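You operate a simulated robot arm through the tools that you are given. There is no shell and no other tool. Be economical: measure what you need, move in short steps, check, and stop when the job is done.

The job below is to be done with a simulated robot arm. You get a single attempt, and the scene is never put back.

Task
Fetch the pink array drive and set it in the grey media tub.

The check looks at the end state, three seconds after you hand in, the way a careful person would. Anything else that was tipped, shoved, dropped, spilled or broken makes it a failure.

Robot
A 7-joint arm with a two-finger parallel gripper, fixed in place. Base frame: the origin is at the foot of the arm, x ahead of it, y to its left, z up; the work surface is at about z = 74. Units: cm, rad, N and s.
Its first joint turns from -2.897 to 2.897 rad. Payload 4.4 kg.
Tool frame: the origin (TCP) lies between the finger pads and is the grasp point; the fingertips stand 2.3 cm ahead of it; z points along the fingers, y is the line along which they close. Largest opening 9.4 cm; finger width 3.8, thickness 1; the body of the gripper, 5.4 by 9.6 cm, starts 3.9 cm behind the TCP.
Orientation is that of the tool frame in the base frame, as a unit quaternion [w, x, y, z]. With the fingers straight down and closing along the base's y, the tool's x points along the base's -x, its y along +y and its z along -z.

Tools
- The arm moves only by the tool nudge_tool. Its argument "commands" is one flat list of numbers, 7 for each row, row after row: the finger opening in cm, from 0 to 9.4, then the shift along the base's x, y, z in cm, then the turn, a rotation vector about the base's x, y, z in rad. In form: [gripper, dx, dy, dz, wx, wy, wz, gripper, dx, dy, dz, wx, wy, wz, ...]. A call has 1 to 20 rows; each row is the pose to reach, as a shift and turn from the pose commanded when the call began. Rows are played at 5 a second. More than 5 cm and 0.15 rad between two rows, or a gripper value outside its range, and nothing of the call is played. A pose out of reach is approached as far as the arm can. The call stops where the force on the tool passes 40 N (or 10 N more than at its start, if that is more) or the arm is blocked; 0.2 s more then pass. Each finger travels about 7.2 cm/s and halts on what it meets, pressing with about 29 N; the grip force reading is that of the motor and also rises with nothing between the fingers. The clock runs only during rows and for 0.2 s after the last one: add rows that repeat a pose to give the fingers time. The reply holds the time, the measured pose of the TCP, the force on the tool along the base axes, the opening and the grip force, in the units named above and with some noise, and new pictures: "pictures" is both (left out), scene, wrist or none.
- Cameras (640 x 400 px; columns grow to the right, rows downward): "scene" is fixed at [21.98, -64.9, 134.91]; the picture's right is [0.49, -0.87, 0.00], its down [-0.47, -0.26, -0.84] and it looks along [0.74, 0.41, -0.54] (base axes); focal length 348 px, centre (320, 200). "wrist" rides on the gripper at [8.6, 1.6, -7.5] in the tool frame; the picture's right is [-0.18, 0.98, 0.00], its down [-0.58, -0.11, -0.81] and it looks along [-0.79, -0.15, 0.59] (tool axes); focal length 243 px, centre (320, 200). There is no depth. A picture from a camera that has moved, and an enlarged one, comes with that camera's place and axes in the base frame and with its lens.
- close_up(camera, box): a new picture of the part [left, top, right, bottom] of that camera's present view, enlarged. The clock stands still meanwhile.
- close_job(): hands the job in; it is judged then, once.

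Work in short steps. Places have to be worked out from the pictures, the camera data and where the tool is seen: move nearer, look again, correct. Check each grasp and each placing, and mend what went wrong. You have 90 turns and 170 pictures in all, those below and enlarged ones among them. Open the gripper and draw the arm clear of the work before you hand the job in, unless the task says otherwise; then end with one line.

The tools are called after ">>>" by a JSON object that holds its "api" and its "payload". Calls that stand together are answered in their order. nudge_tool: Moves the arm, as the interface text tells. Its arguments: {"type":"object","properties":{"commands":{"type":"array"},"pictures":{"type":"string","enum":["both","scene","wrist","none"]}},"required":["commands"]} The other tools are called the same way: close_up (camera, box) takes an enlarged picture of a part of a camera's view; close_job () hands the job in.

At the start:

```text
time: 0.0
tcp_pos: [63.97, -25.42, 107.67]
tool_rot: [0.0, 0.0, 1.0, -0.001]
contact_force: [0.0, 0.2, -1.3]
grip_width: 9.4
finger_force: 0.0
```

scene: 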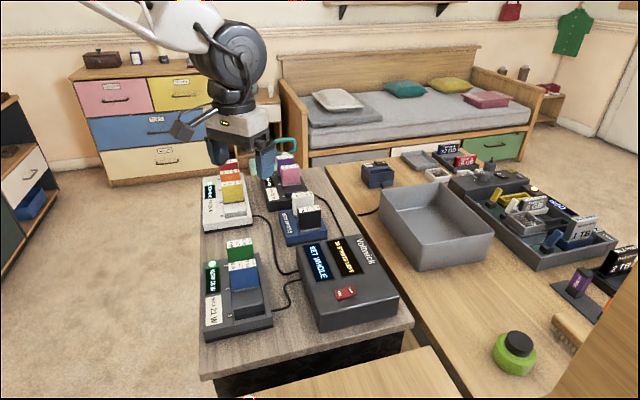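
wrist: 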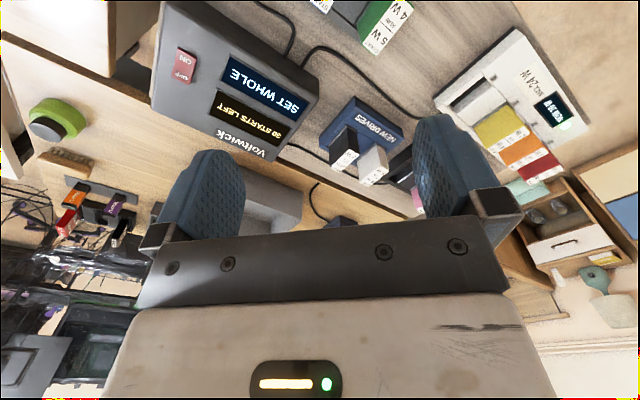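

The pink drive seems to sit in a dock near scene pixel (290,173), and the grey tub is near (435,225). I'll enlarge both regions.

>>> {"api": "close_up", "payload": {"camera": "scene", "box": [190, 130, 350, 250]}}

>>> {"api": "close_up", "payload": {"camera": "scene", "box": [340, 130, 640, 320]}}

>>> {"api": "close_up", "payload": {"camera": "scene", "box": [190, 220, 410, 350]}}

```text
3.33 times, centred on (270, 190) of scene
camera zoom: at [21.98, -64.9, 134.91], right [0.49, -0.87, 0.0], down [-0.47, -0.26, -0.84], along [0.74, 0.41, -0.54], focal length 1159 px, centre (487, 233)
```

zoom: 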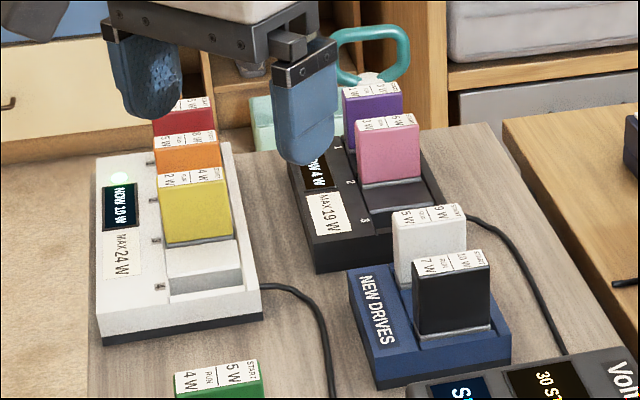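

```text
2.11 times, centred on (490, 225) of scene
camera zoom: at [21.98, -64.9, 134.91], right [0.49, -0.87, 0.0], down [-0.47, -0.26, -0.84], along [0.74, 0.41, -0.54], focal length 732 px, centre (-38, 147)
```

zoom: 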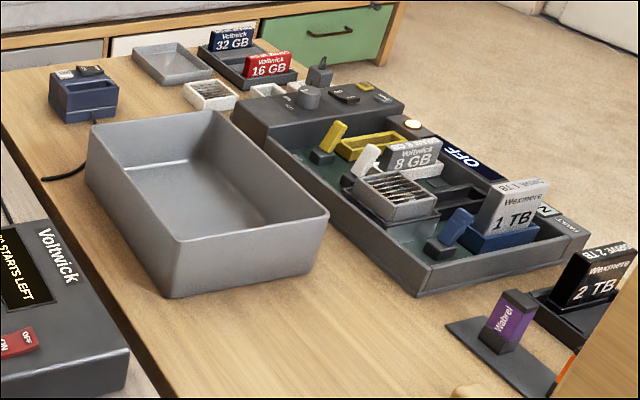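

```text
2.91 times, centred on (300, 285) of scene
camera zoom: at [21.98, -64.9, 134.91], right [0.49, -0.87, 0.0], down [-0.47, -0.26, -0.84], along [0.74, 0.41, -0.54], focal length 1011 px, centre (378, -47)
```

zoom: 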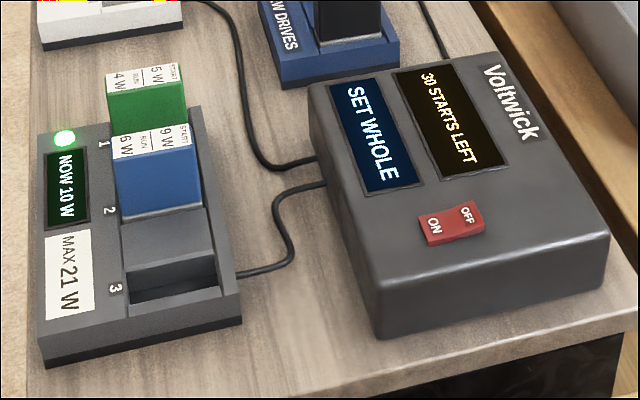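

The pink drive is in slot 2 of the black dock, roughly at (97,-12, top 87). I'll move nearer, staying high, to see the dock and labels.

>>> {"api": "nudge_tool", "payload": {"commands": [9.4, 4, -1, 1, 0, 0, 0, 9.4, 8, -3, 2, 0, 0, 0, 9.4, 10, -6, 3, 0, 0, 0, 9.4, 10, -9, 3, 0, 0, 0]}}

```text
time: 1.0
tcp_pos: [74.24, -34.48, 110.71]
tool_rot: [0.0, 0.0, 1.0, -0.001]
contact_force: [0.8, -0.5, -0.4]
grip_width: 9.42
finger_force: 0.0
camera wrist: at [65.54, -32.83, 118.38], right [0.18, 0.98, 0.0], down [0.58, -0.11, 0.81], along [0.79, -0.15, -0.59], focal length 243 px, centre (320, 200)
```

scene: 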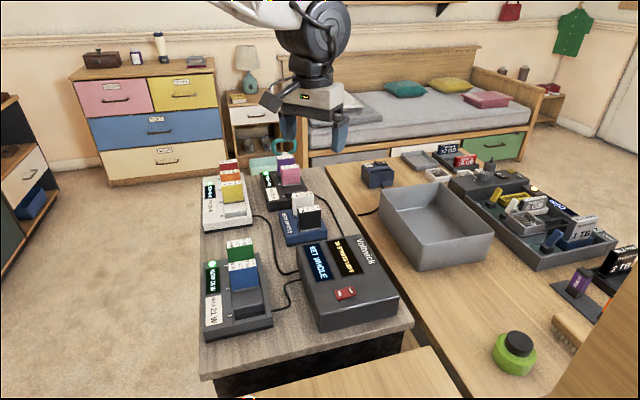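
wrist: 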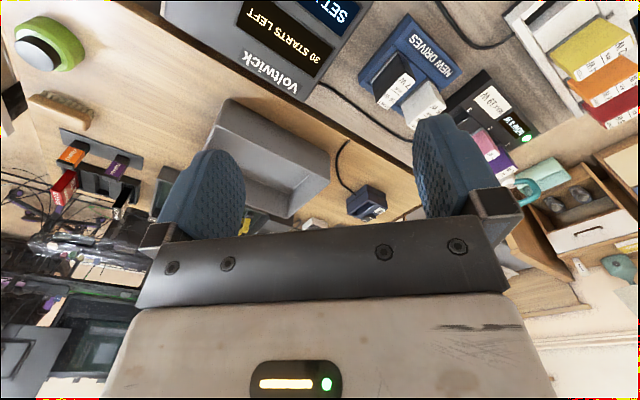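

The dock is now unobstructed in the scene view. I'll enlarge the docks' labels.

>>> {"api": "close_up", "payload": {"camera": "scene", "box": [250, 145, 340, 215]}}

>>> {"api": "close_up", "payload": {"camera": "scene", "box": [195, 150, 270, 240]}}

>>> {"api": "close_up", "payload": {"camera": "wrist", "box": [360, 30, 560, 200]}}

```text
5.71 times, centred on (295, 180) of scene
camera zoom: at [21.98, -64.9, 134.91], right [0.49, -0.87, 0.0], down [-0.47, -0.26, -0.84], along [0.74, 0.41, -0.54], focal length 1986 px, centre (463, 314)
```

zoom: 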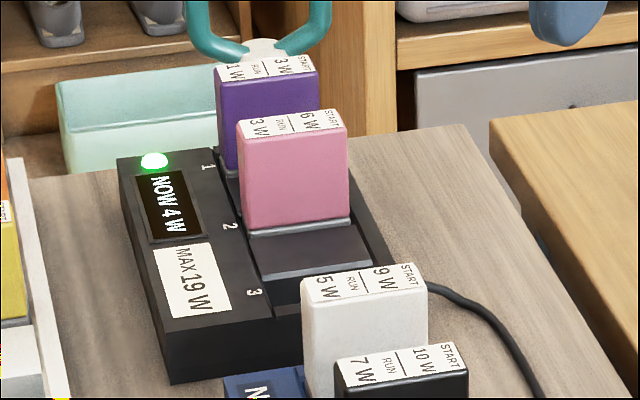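

```text
4.44 times, centred on (232, 195) of scene
camera zoom: at [21.98, -64.9, 134.91], right [0.49, -0.87, 0.0], down [-0.47, -0.26, -0.84], along [0.74, 0.41, -0.54], focal length 1545 px, centre (709, 222)
```

zoom: 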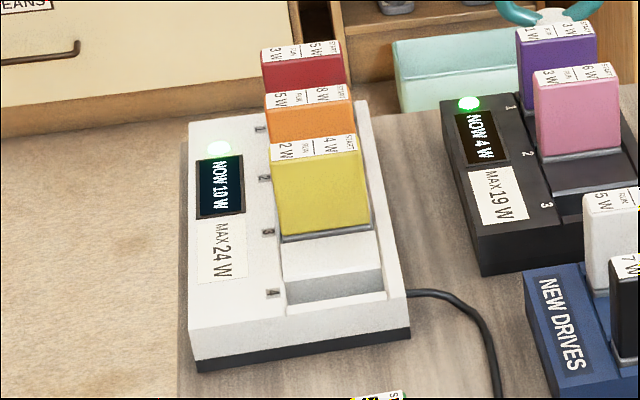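

```text
2.35 times, centred on (460, 115) of wrist
camera zoom: at [65.54, -32.83, 118.38], right [0.18, 0.98, 0.0], down [0.58, -0.11, 0.81], along [0.79, -0.15, -0.59], focal length 571 px, centre (-9, 400)
```

zoom: 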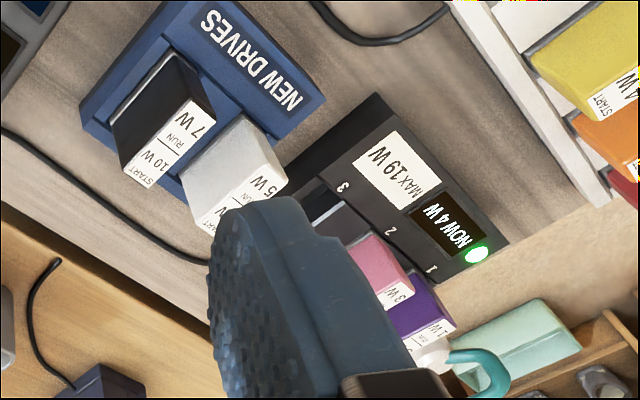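

The dock's long axis runs at about 45°, and pink is at about (102,-9.5), top z≈85. The slots are about 7 cm apart, which leaves room for fingers either side of it. I'll approach high with a -45° yaw so the fingers close across its thickness, then look again.

>>> {"api": "nudge_tool", "payload": {"commands": [9.4, 3, 4, -1, 0, 0, -0.13, 9.4, 6, 8, -2, 0, 0, -0.26, 9.4, 9, 12, -3, 0, 0, -0.39, 9.4, 12, 16, -4, 0, 0, -0.52, 9.4, 14, 20, -5, 0, 0, -0.65, 9.4, 15, 24, -6, 0, 0, -0.785]}}

```text
refused: row 1 steps farther than a row can; nothing moved
```

Row step was 5.1 cm, so I'll shorten the steps.

>>> {"api": "nudge_tool", "payload": {"commands": [9.4, 2.5, 3.8, -1, 0, 0, -0.13, 9.4, 5, 7.6, -2, 0, 0, -0.26, 9.4, 7.5, 11.4, -3, 0, 0, -0.39, 9.4, 10, 15.2, -4, 0, 0, -0.52, 9.4, 12.5, 19, -5, 0, 0, -0.65, 9.4, 15, 22.8, -6, 0, 0, -0.785]}}

```text
time: 2.4
tcp_pos: [88.98, -11.6, 104.94]
tool_rot: [0.0, 0.384, 0.924, -0.001]
contact_force: [0.0, 0.0, -0.6]
grip_width: 9.41
finger_force: 0.0
camera wrist: at [84.0, -4.37, 112.53], right [0.83, 0.56, 0.0], down [0.33, -0.49, 0.81], along [0.45, -0.67, -0.59], focal length 243 px, centre (320, 200)
```

scene: 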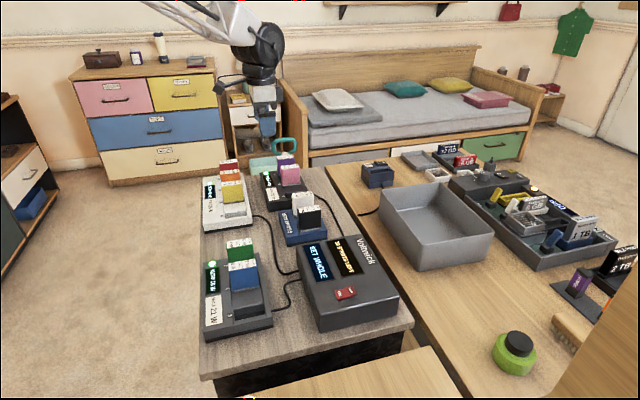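
wrist: 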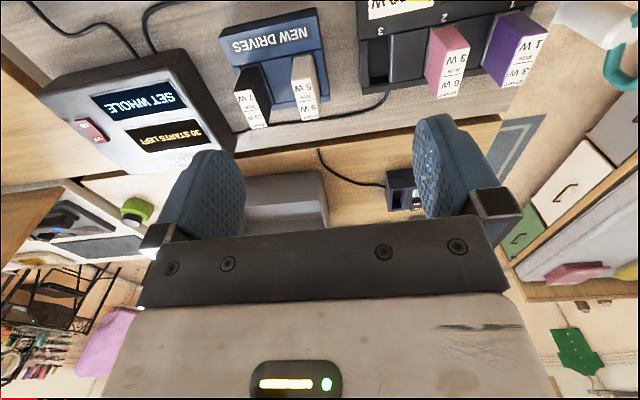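

The wrist camera now sees the dock clearly. I'll enlarge it to triangulate pink.

>>> {"api": "close_up", "payload": {"camera": "wrist", "box": [340, 0, 560, 130]}}

```text
2.91 times, centred on (450, 65) of wrist
camera zoom: at [84.0, -4.37, 112.53], right [0.83, 0.56, 0.0], down [0.33, -0.49, 0.81], along [0.45, -0.67, -0.59], focal length 706 px, centre (-58, 593)
```

zoom: 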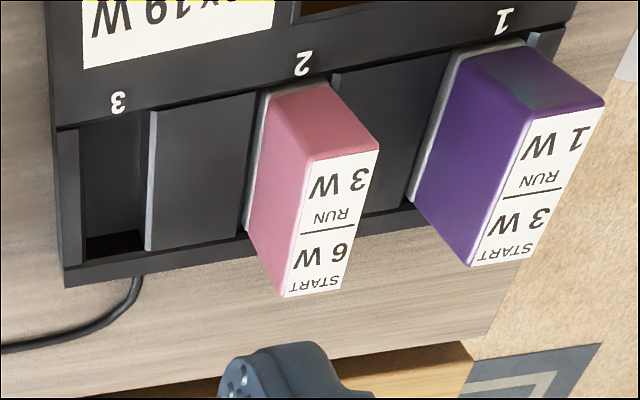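

Triangulation puts pink's top centre at about (105,-7.6,83.5), beyond the reach of a vertical tool. I'll lean the tool 0.45 rad outward, in the plane of the drive's face, while moving over it at a safe height.

>>> {"api": "nudge_tool", "payload": {"commands": [6, 3.5, 1, -1, -0.08, -0.08, 0, 6, 7, 2, -3, -0.16, -0.16, 0, 6, 10.5, 3, -5, -0.24, -0.24, 0, 6, 14, 4, -7, -0.32, -0.32, 0, 6, 16, 4, -9, -0.32, -0.32, 0, 6, 16, 4, -9, -0.32, -0.32, 0]}}

```text
time: 3.8
tcp_pos: [105.13, -7.67, 95.81]
tool_rot: [0.208, 0.374, 0.9, -0.087]
contact_force: [-0.2, 0.5, -0.3]
grip_width: 5.99
finger_force: 0.1
camera wrist: at [98.54, 1.31, 98.92], right [0.81, 0.58, 0.08], down [0.04, -0.2, 0.98], along [0.58, -0.79, -0.18], focal length 243 px, centre (320, 200)
```

scene: 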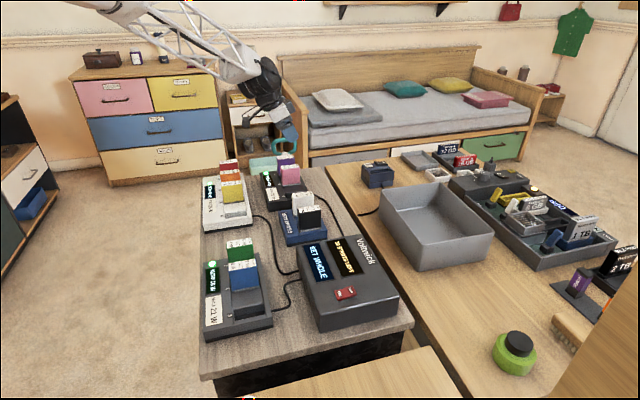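
wrist: 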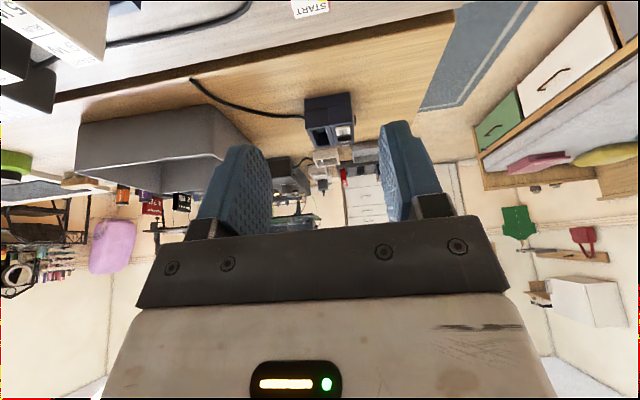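

The pose was reached. Pink's label just shows at the top of the wrist view, so I'll enlarge both views to refine the alignment.

>>> {"api": "close_up", "payload": {"camera": "wrist", "box": [240, 0, 400, 100]}}

>>> {"api": "close_up", "payload": {"camera": "scene", "box": [245, 95, 345, 215]}}

```text
4.00 times, centred on (320, 50) of wrist
camera zoom: at [98.54, 1.31, 98.92], right [0.81, 0.58, 0.08], down [0.04, -0.2, 0.98], along [0.58, -0.79, -0.18], focal length 970 px, centre (320, 800)
```

zoom: 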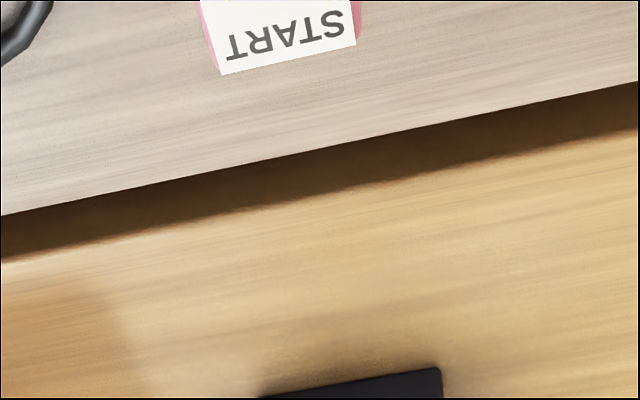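

```text
3.33 times, centred on (295, 155) of scene
camera zoom: at [21.98, -64.9, 134.91], right [0.49, -0.87, 0.0], down [-0.47, -0.26, -0.84], along [0.74, 0.41, -0.54], focal length 1159 px, centre (403, 350)
```

zoom: 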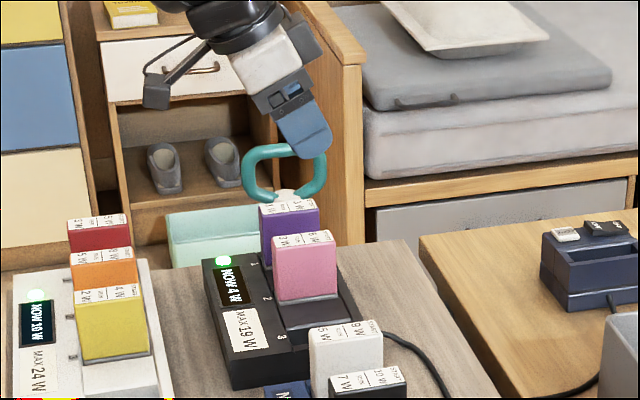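

The wrist view confirms the centre: pink at about (105.1,-7.5), with the TCP within about 2 mm across the closing direction. I'll descend straight down to z≈84 and check.

>>> {"api": "nudge_tool", "payload": {"commands": [6, 0, 0, -3, 0, 0, 0, 6, 0, 0, -6, 0, 0, 0, 6, 0, 0, -8.5, 0, 0, 0, 6, 0, 0.1, -10.5, 0, 0, 0, 6, 0, 0.1, -12, 0, 0, 0, 6, 0, 0.1, -12, 0, 0, 0]}}

>>> {"api": "close_up", "payload": {"camera": "scene", "box": [245, 125, 345, 215]}}

```text
time: 5.2
tcp_pos: [105.08, -7.58, 83.84]
tool_rot: [0.207, 0.373, 0.9, -0.086]
contact_force: [0.1, 1.0, 0.6]
grip_width: 6.01
finger_force: 0.1
camera wrist: at [98.48, 1.35, 87.02], right [0.81, 0.58, 0.08], down [0.04, -0.2, 0.98], along [0.58, -0.79, -0.19], focal length 243 px, centre (320, 200)
```

scene: 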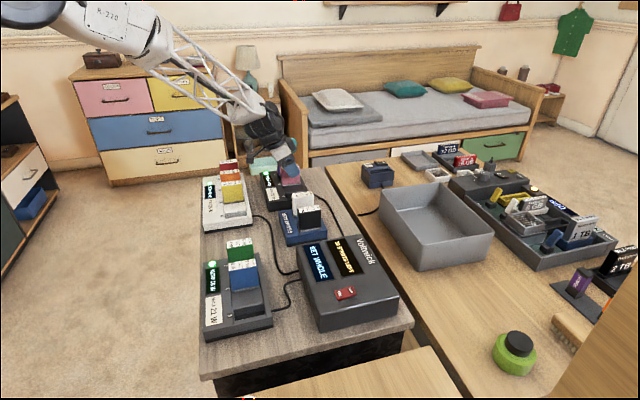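
wrist: 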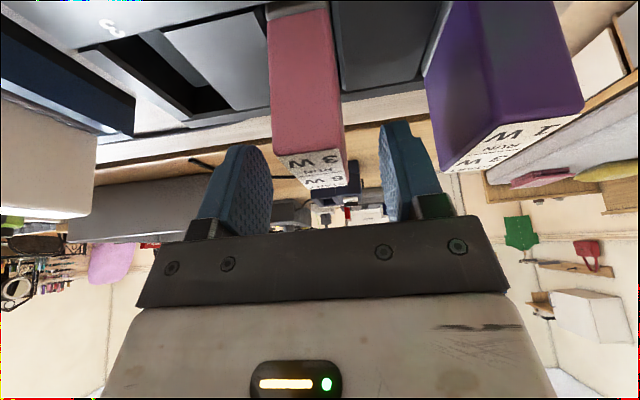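

```text
4.44 times, centred on (295, 170) of scene
camera zoom: at [21.98, -64.9, 134.91], right [0.49, -0.87, 0.0], down [-0.47, -0.26, -0.84], along [0.74, 0.41, -0.54], focal length 1545 px, centre (431, 333)
```

zoom: 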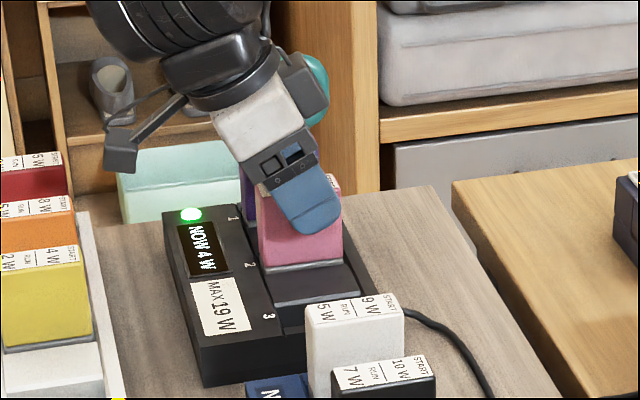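

Pink sits centred between the fingers and clear of purple. I'll lower 0.8 cm more and close.

>>> {"api": "nudge_tool", "payload": {"commands": [6, 0, 0, -0.8, 0, 0, 0, 3, 0, 0, -0.8, 0, 0, 0, 1.5, 0, 0, -0.8, 0, 0, 0, 1.5, 0, 0, -0.8, 0, 0, 0, 1.5, 0, 0, -0.8, 0, 0, 0]}}

>>> {"api": "close_up", "payload": {"camera": "scene", "box": [245, 125, 345, 215]}}

```text
time: 6.4
tcp_pos: [105.17, -7.48, 83.17]
tool_rot: [0.207, 0.373, 0.9, -0.086]
contact_force: [-1.4, -0.6, 1.9]
grip_width: 2.59
finger_force: 29.3
camera wrist: at [98.5, 1.42, 86.18], right [0.81, 0.58, 0.08], down [0.04, -0.2, 0.98], along [0.58, -0.79, -0.19], focal length 243 px, centre (320, 200)
```

scene: 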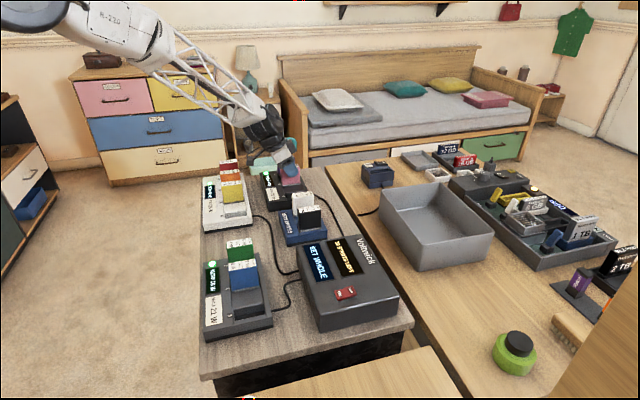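
wrist: 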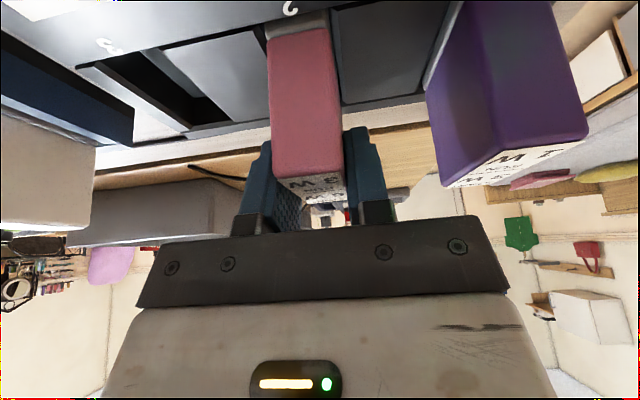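

```text
4.44 times, centred on (295, 170) of scene
camera zoom: at [21.98, -64.9, 134.91], right [0.49, -0.87, 0.0], down [-0.47, -0.26, -0.84], along [0.74, 0.41, -0.54], focal length 1545 px, centre (431, 333)
```

zoom: 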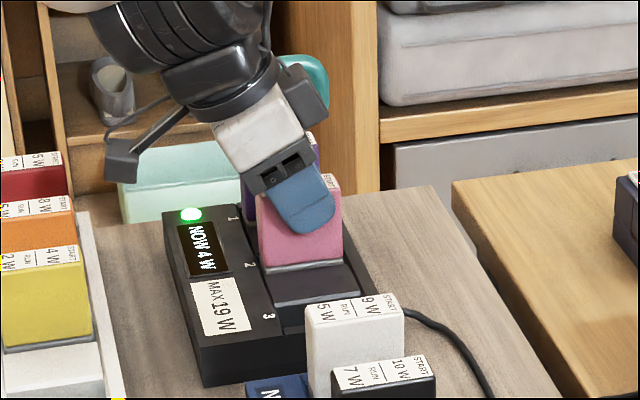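

Pink is gripped (2.59 cm). These docks, with live wattage meters per slot, look built for swapping while running, so I'll leave the shared power switch alone. I'll pull straight up gently.

>>> {"api": "nudge_tool", "payload": {"commands": [1.5, 0, 0, 1, 0, 0, 0, 1.5, 0, 0, 2, 0, 0, 0, 1.5, 0, 0, 3.5, 0, 0, 0, 1.5, 0, 0, 5, 0, 0, 0]}}

>>> {"api": "close_up", "payload": {"camera": "scene", "box": [195, 125, 415, 335]}}

```text
time: 7.4
tcp_pos: [105.2, -7.52, 88.1]
tool_rot: [0.207, 0.373, 0.9, -0.086]
contact_force: [-0.6, -0.1, -1.3]
grip_width: 2.56
finger_force: 28.7
camera wrist: at [98.5, 1.39, 91.07], right [0.81, 0.58, 0.08], down [0.04, -0.2, 0.98], along [0.58, -0.79, -0.19], focal length 243 px, centre (320, 200)
```

scene: 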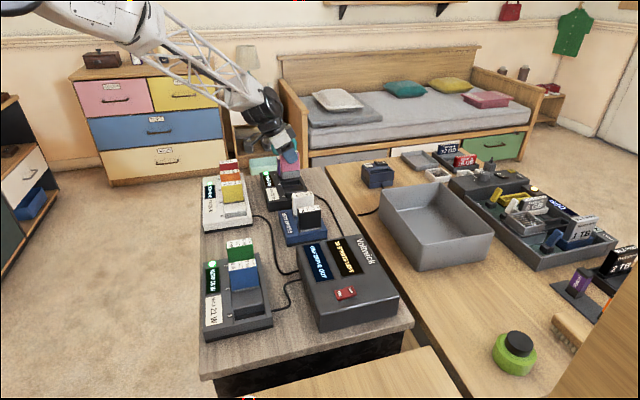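
wrist: 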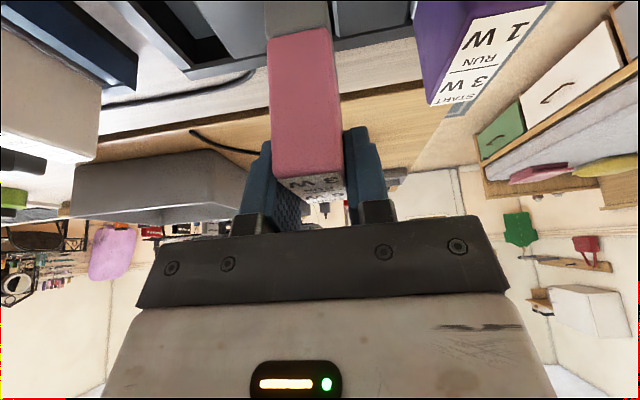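

```text
1.90 times, centred on (305, 230) of scene
camera zoom: at [21.98, -64.9, 134.91], right [0.49, -0.87, 0.0], down [-0.47, -0.26, -0.84], along [0.74, 0.41, -0.54], focal length 662 px, centre (349, 143)
```

zoom: 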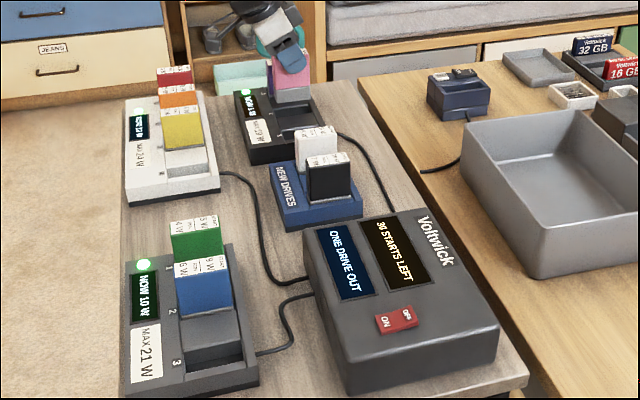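

The controller reads "ONE DRIVE OUT" and every other light stays green, so the array tolerated the pull. The tub spans about (89,-55), (107,-37), (120,-52), (103,-69), with its rim near z 82. I'll lift, then carry the drive to above its near corner region.

>>> {"api": "nudge_tool", "payload": {"commands": [1.5, 0, 0, 4, 0, 0, 0, 1.5, -1, 0, 8, 0, 0, 0, 1.5, -2, -4, 9, 0, 0, 0, 1.5, -3, -8.5, 9, 0, 0, 0, 1.5, -4, -13, 9, 0, 0, 0, 1.5, -5, -17.5, 9, 0, 0, 0, 1.5, -6, -22, 9, 0, 0, 0, 1.5, -7, -26.5, 9, 0, 0, 0, 1.5, -7.5, -31, 9, 0, 0, 0, 1.5, -8, -35.5, 9, 0, 0, 0, 1.5, -8.5, -40, 9, 0, 0, 0, 1.5, -8.5, -40, 9, 0, 0, 0]}}

```text
time: 10.0
tcp_pos: [96.59, -47.49, 97.14]
tool_rot: [0.207, 0.373, 0.9, -0.085]
contact_force: [-0.4, -0.1, -1.5]
grip_width: 2.56
finger_force: 28.8
camera wrist: at [90.03, -38.63, 100.15], right [0.81, 0.58, 0.08], down [0.04, -0.2, 0.98], along [0.58, -0.79, -0.19], focal length 243 px, centre (320, 200)
```

scene: 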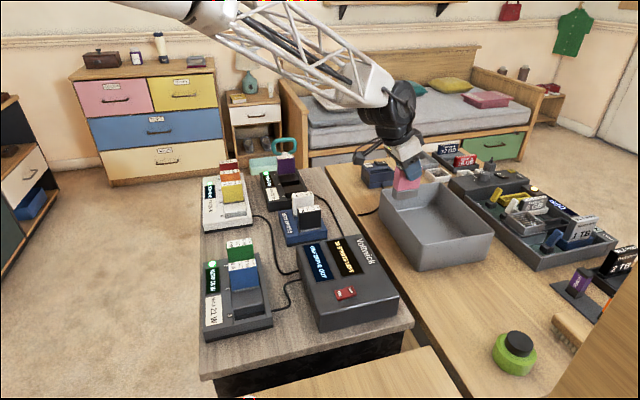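
wrist: 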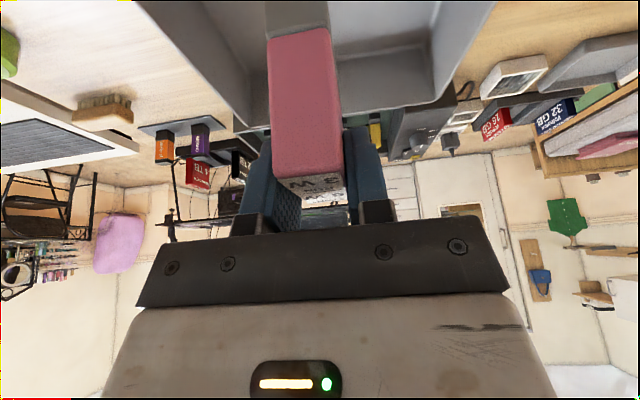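

Reach is holding at radius 107. I'll move on to (97.5,-56) at this height and check whether it gets there.

>>> {"api": "nudge_tool", "payload": {"commands": [1.5, 0.5, -4.5, 0, 0, 0, 0, 1.5, 1, -8.7, 0, 0, 0, 0, 1.5, 1, -8.7, 0, 0, 0, 0]}}

>>> {"api": "close_up", "payload": {"camera": "scene", "box": [340, 100, 520, 290]}}

>>> {"api": "close_up", "payload": {"camera": "wrist", "box": [120, 0, 520, 200]}}

```text
time: 10.8
tcp_pos: [97.73, -56.2, 97.05]
tool_rot: [0.208, 0.373, 0.9, -0.085]
contact_force: [-0.5, 0.6, -1.8]
grip_width: 2.55
finger_force: 28.8
camera wrist: at [91.12, -47.41, 100.09], right [0.81, 0.58, 0.08], down [0.04, -0.2, 0.98], along [0.58, -0.79, -0.19], focal length 243 px, centre (320, 200)
```

scene: 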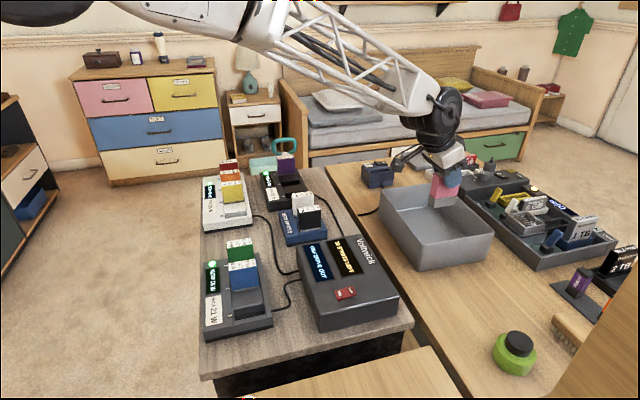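
wrist: 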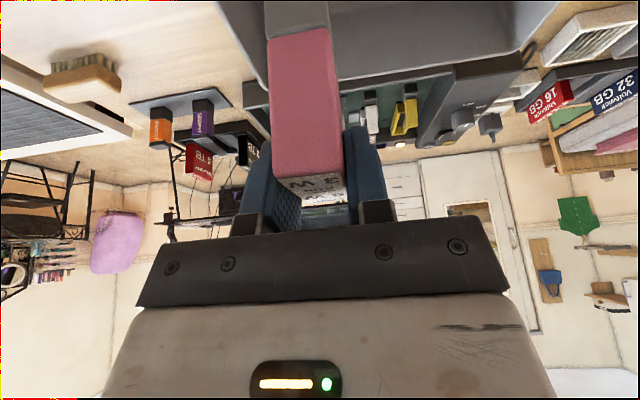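

```text
2.11 times, centred on (430, 195) of scene
camera zoom: at [21.98, -64.9, 134.91], right [0.49, -0.87, 0.0], down [-0.47, -0.26, -0.84], along [0.74, 0.41, -0.54], focal length 732 px, centre (88, 210)
```

zoom: 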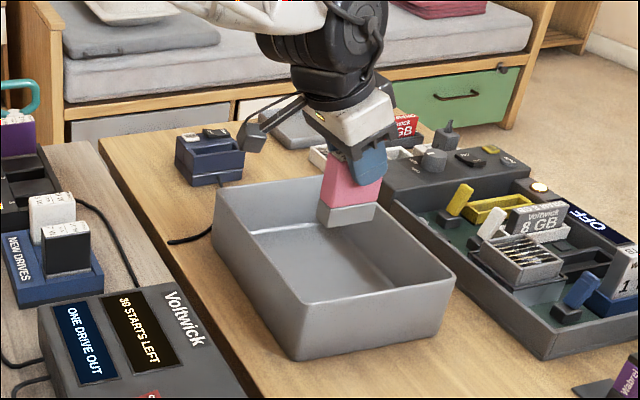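

```text
1.60 times, centred on (320, 100) of wrist
camera zoom: at [91.12, -47.41, 100.09], right [0.81, 0.58, 0.08], down [0.04, -0.2, 0.98], along [0.58, -0.79, -0.19], focal length 388 px, centre (320, 360)
```

zoom: 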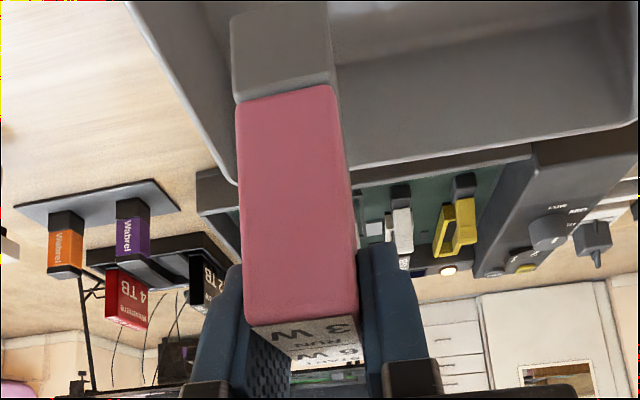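

Pose reached (radius 112), with the drive over the tub interior and about 3 cm clear of the near walls. Its bottom is about 7.5 cm below the TCP, so I'll lower to TCP z≈84 and look.

>>> {"api": "nudge_tool", "payload": {"commands": [1.5, 0.3, 0, -3, 0, 0, 0, 1.5, 0.6, 0, -6, 0, 0, 0, 1.5, 0.6, 0, -9, 0, 0, 0, 1.5, 0.6, 0, -11, 0, 0, 0, 1.5, 0.6, 0, -12.5, 0, 0, 0, 1.5, 0.6, 0, -12.5, 0, 0, 0]}}

>>> {"api": "close_up", "payload": {"camera": "scene", "box": [340, 130, 520, 290]}}

```text
time: 12.2
tcp_pos: [98.33, -56.13, 84.51]
tool_rot: [0.207, 0.373, 0.9, -0.086]
contact_force: [-0.2, 0.5, -1.2]
grip_width: 2.54
finger_force: 29.4
camera wrist: at [91.74, -47.28, 87.55], right [0.81, 0.58, 0.08], down [0.04, -0.2, 0.98], along [0.58, -0.79, -0.19], focal length 243 px, centre (320, 200)
```

scene: 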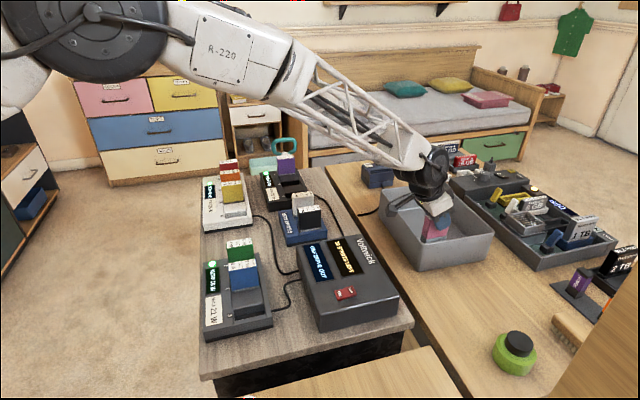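
wrist: 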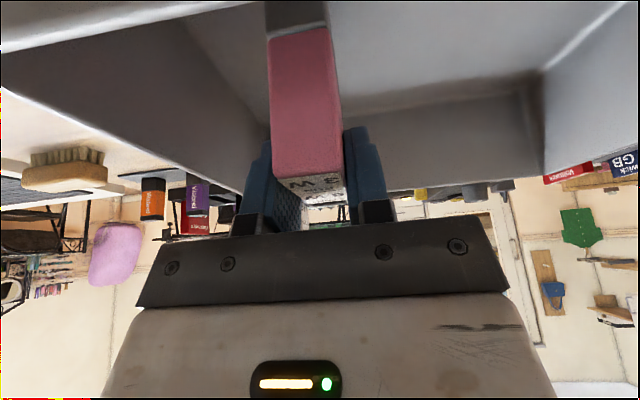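

```text
2.50 times, centred on (430, 210) of scene
camera zoom: at [21.98, -64.9, 134.91], right [0.49, -0.87, 0.0], down [-0.47, -0.26, -0.84], along [0.74, 0.41, -0.54], focal length 869 px, centre (45, 175)
```

zoom: 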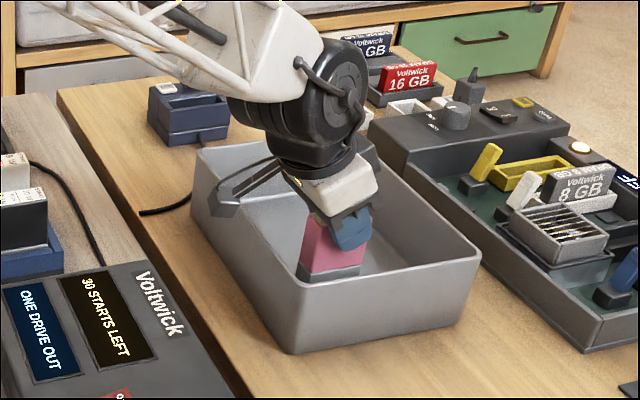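

The drive is inside the tub, and its bottom should be about 2 cm above the floor. I'll lower in small steps and watch the force.

>>> {"api": "nudge_tool", "payload": {"commands": [1.5, 0, 0, -0.5, 0, 0, 0, 1.5, 0, 0, -1, 0, 0, 0, 1.5, 0, 0, -1.2, 0, 0, 0]}}

>>> {"api": "close_up", "payload": {"camera": "scene", "box": [380, 170, 480, 280]}}

```text
time: 13.0
tcp_pos: [98.45, -56.1, 83.39]
tool_rot: [0.207, 0.372, 0.901, -0.086]
contact_force: [-0.4, 0.1, -1.6]
grip_width: 2.56
finger_force: 29.2
camera wrist: at [91.72, -47.32, 86.4], right [0.81, 0.58, 0.08], down [0.04, -0.2, 0.98], along [0.58, -0.79, -0.19], focal length 243 px, centre (320, 200)
```

scene: 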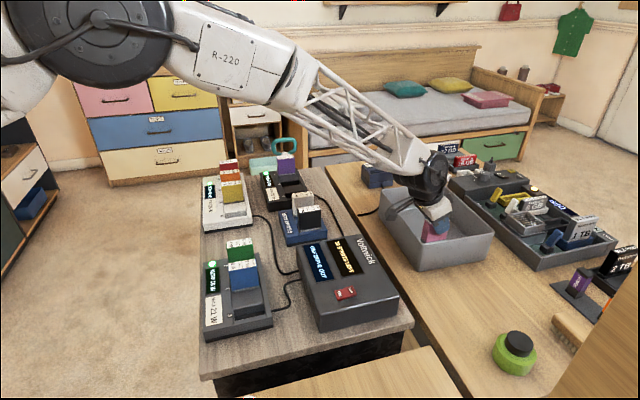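
wrist: 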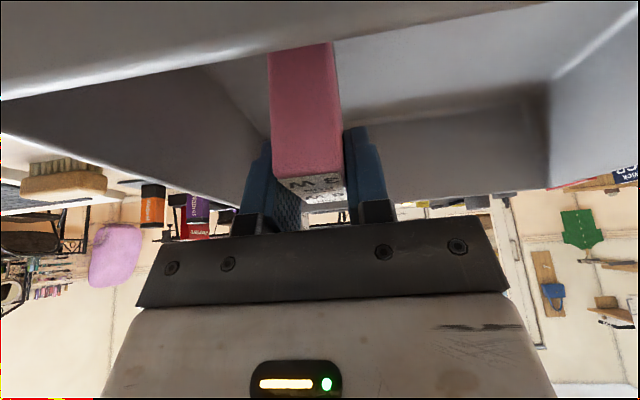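

```text
3.64 times, centred on (430, 225) of scene
camera zoom: at [21.98, -64.9, 134.91], right [0.49, -0.87, 0.0], down [-0.47, -0.26, -0.84], along [0.74, 0.41, -0.54], focal length 1264 px, centre (-80, 109)
```

zoom: 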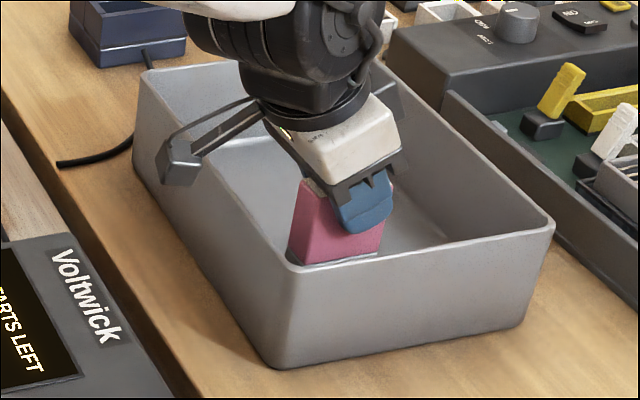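

No contact yet, and the camera housing clears the rim by about 3 cm. I'll lower another centimetre in small steps.

>>> {"api": "nudge_tool", "payload": {"commands": [1.5, 0, 0, -0.3, 0, 0, 0, 1.5, 0, 0, -0.6, 0, 0, 0, 1.5, 0, 0, -0.9, 0, 0, 0], "pictures": "wrist"}}

>>> {"api": "close_up", "payload": {"camera": "scene", "box": [380, 170, 480, 280]}}

```text
time: 13.8
tcp_pos: [98.26, -56.28, 82.78]
tool_rot: [0.208, 0.372, 0.9, -0.086]
contact_force: [-2.3, 2.3, 16.2]
grip_width: 2.58
finger_force: 29.1
camera wrist: at [91.66, -47.39, 85.69], right [0.81, 0.58, 0.08], down [0.04, -0.2, 0.98], along [0.58, -0.79, -0.18], focal length 243 px, centre (320, 200)
```

wrist: 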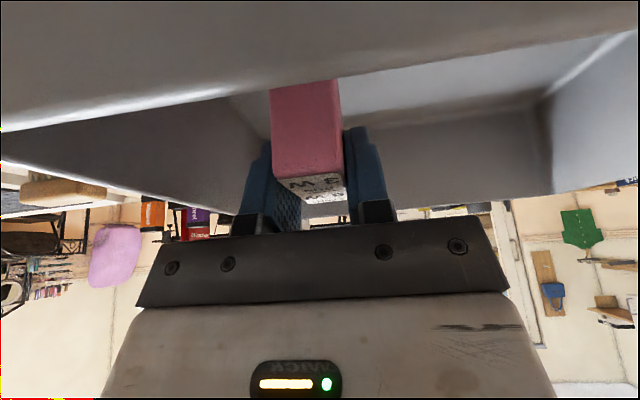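

```text
3.64 times, centred on (430, 225) of scene
camera zoom: at [21.98, -64.9, 134.91], right [0.49, -0.87, 0.0], down [-0.47, -0.26, -0.84], along [0.74, 0.41, -0.54], focal length 1264 px, centre (-80, 109)
```

zoom: 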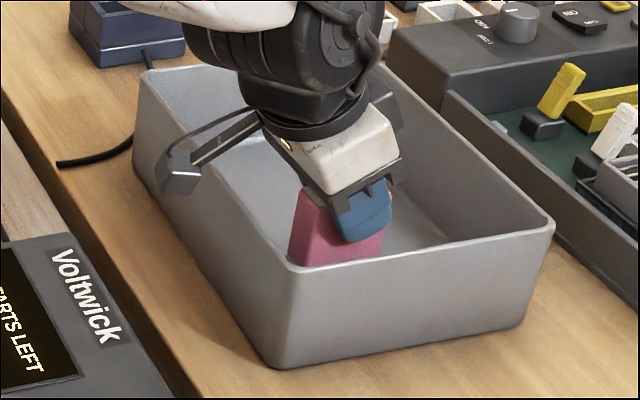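

The drive is on the tub floor (16 N upward). I'll ease off slightly, then open to 5 cm.

>>> {"api": "nudge_tool", "payload": {"commands": [1.5, 0, 0, 0.3, 0, 0, 0, 1.5, 0, 0, 0.3, 0, 0, 0, 3.2, 0, 0, 0.3, 0, 0, 0, 4.2, 0, 0, 0.3, 0, 0, 0, 5, 0, 0, 0.3, 0, 0, 0, 5, 0, 0, 0.3, 0, 0, 0]}}

```text
time: 15.2
tcp_pos: [98.2, -56.15, 82.61]
tool_rot: [0.207, 0.373, 0.9, -0.086]
contact_force: [-0.7, 0.1, 0.0]
grip_width: 4.98
finger_force: 0.1
camera wrist: at [91.61, -47.35, 85.74], right [0.81, 0.58, 0.08], down [0.04, -0.2, 0.98], along [0.58, -0.79, -0.19], focal length 243 px, centre (320, 200)
```

scene: 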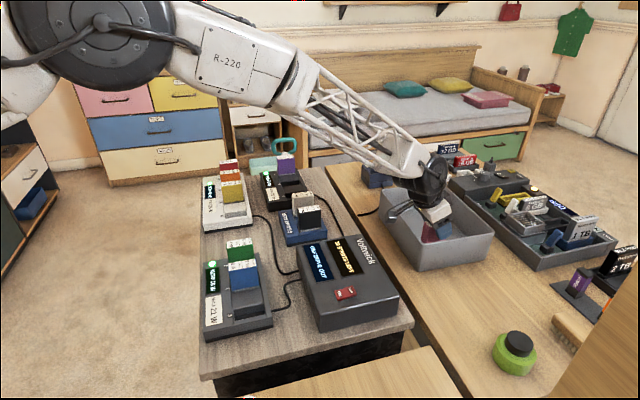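
wrist: 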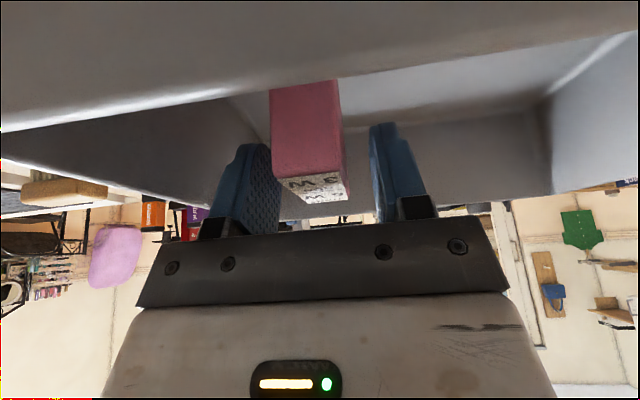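

The drive stands free between the open fingers. I'll lift straight up, then draw back toward the base.

>>> {"api": "nudge_tool", "payload": {"commands": [5, 0, 0, 2, 0, 0, 0, 5, 0, 0, 4.5, 0, 0, 0, 5, 0, 0, 8, 0, 0, 0, 5, 0, 0, 12, 0, 0, 0, 5, -1, 1, 16, 0, 0, 0, 5, -4, 2, 19, 0.08, 0.08, 0, 5, -8, 3, 21, 0.16, 0.16, 0, 5, -12, 4, 23, 0.24, 0.24, 0, 5, -16, 5, 25, 0.32, 0.32, 0]}}

>>> {"api": "close_up", "payload": {"camera": "scene", "box": [200, 140, 520, 340]}}

```text
time: 17.2
tcp_pos: [82.14, -51.41, 107.83]
tool_rot: [0.0, 0.382, 0.924, 0.0]
contact_force: [0.8, -0.4, -1.3]
grip_width: 4.99
finger_force: 0.0
camera wrist: at [77.22, -44.17, 115.4], right [0.82, 0.57, 0.0], down [0.34, -0.49, 0.8], along [0.45, -0.66, -0.59], focal length 243 px, centre (320, 200)
```

scene: 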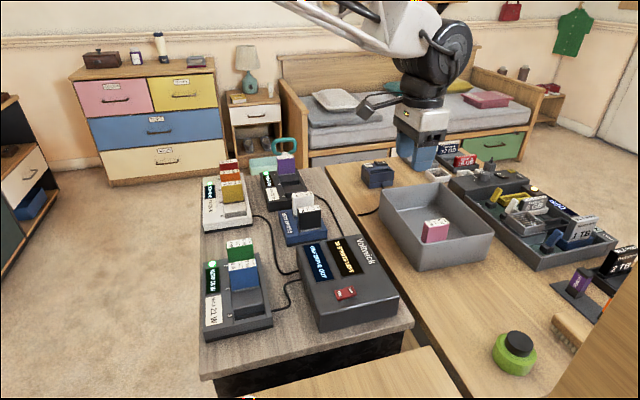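
wrist: 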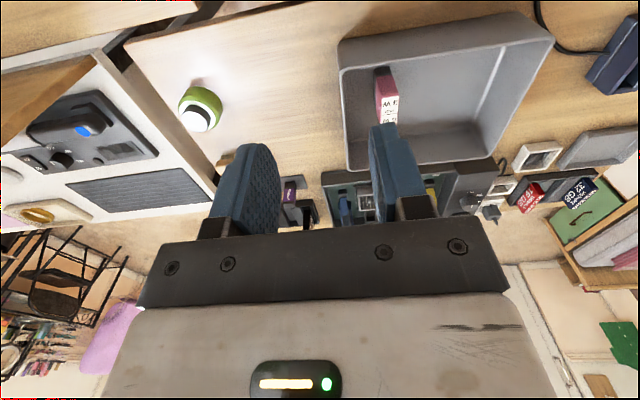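

```text
2.00 times, centred on (360, 240) of scene
camera zoom: at [21.98, -64.9, 134.91], right [0.49, -0.87, 0.0], down [-0.47, -0.26, -0.84], along [0.74, 0.41, -0.54], focal length 695 px, centre (240, 120)
```

zoom: 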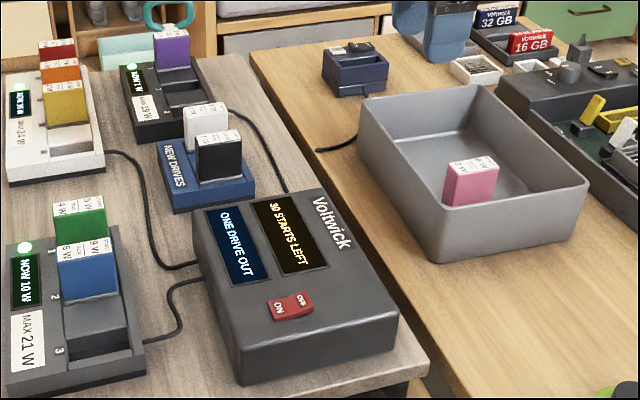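

The drive stands upright in the tub, everything else is undisturbed, and the arm is clear with the gripper open. I'm handing in.

>>> {"api": "close_job", "payload": {}}

```text
The job is handed in.
```

The pink array drive is standing upright in the grey media tub. I pulled it with the power left on, so the controller now reads "ONE DRIVE OUT"; nothing else looked disturbed.
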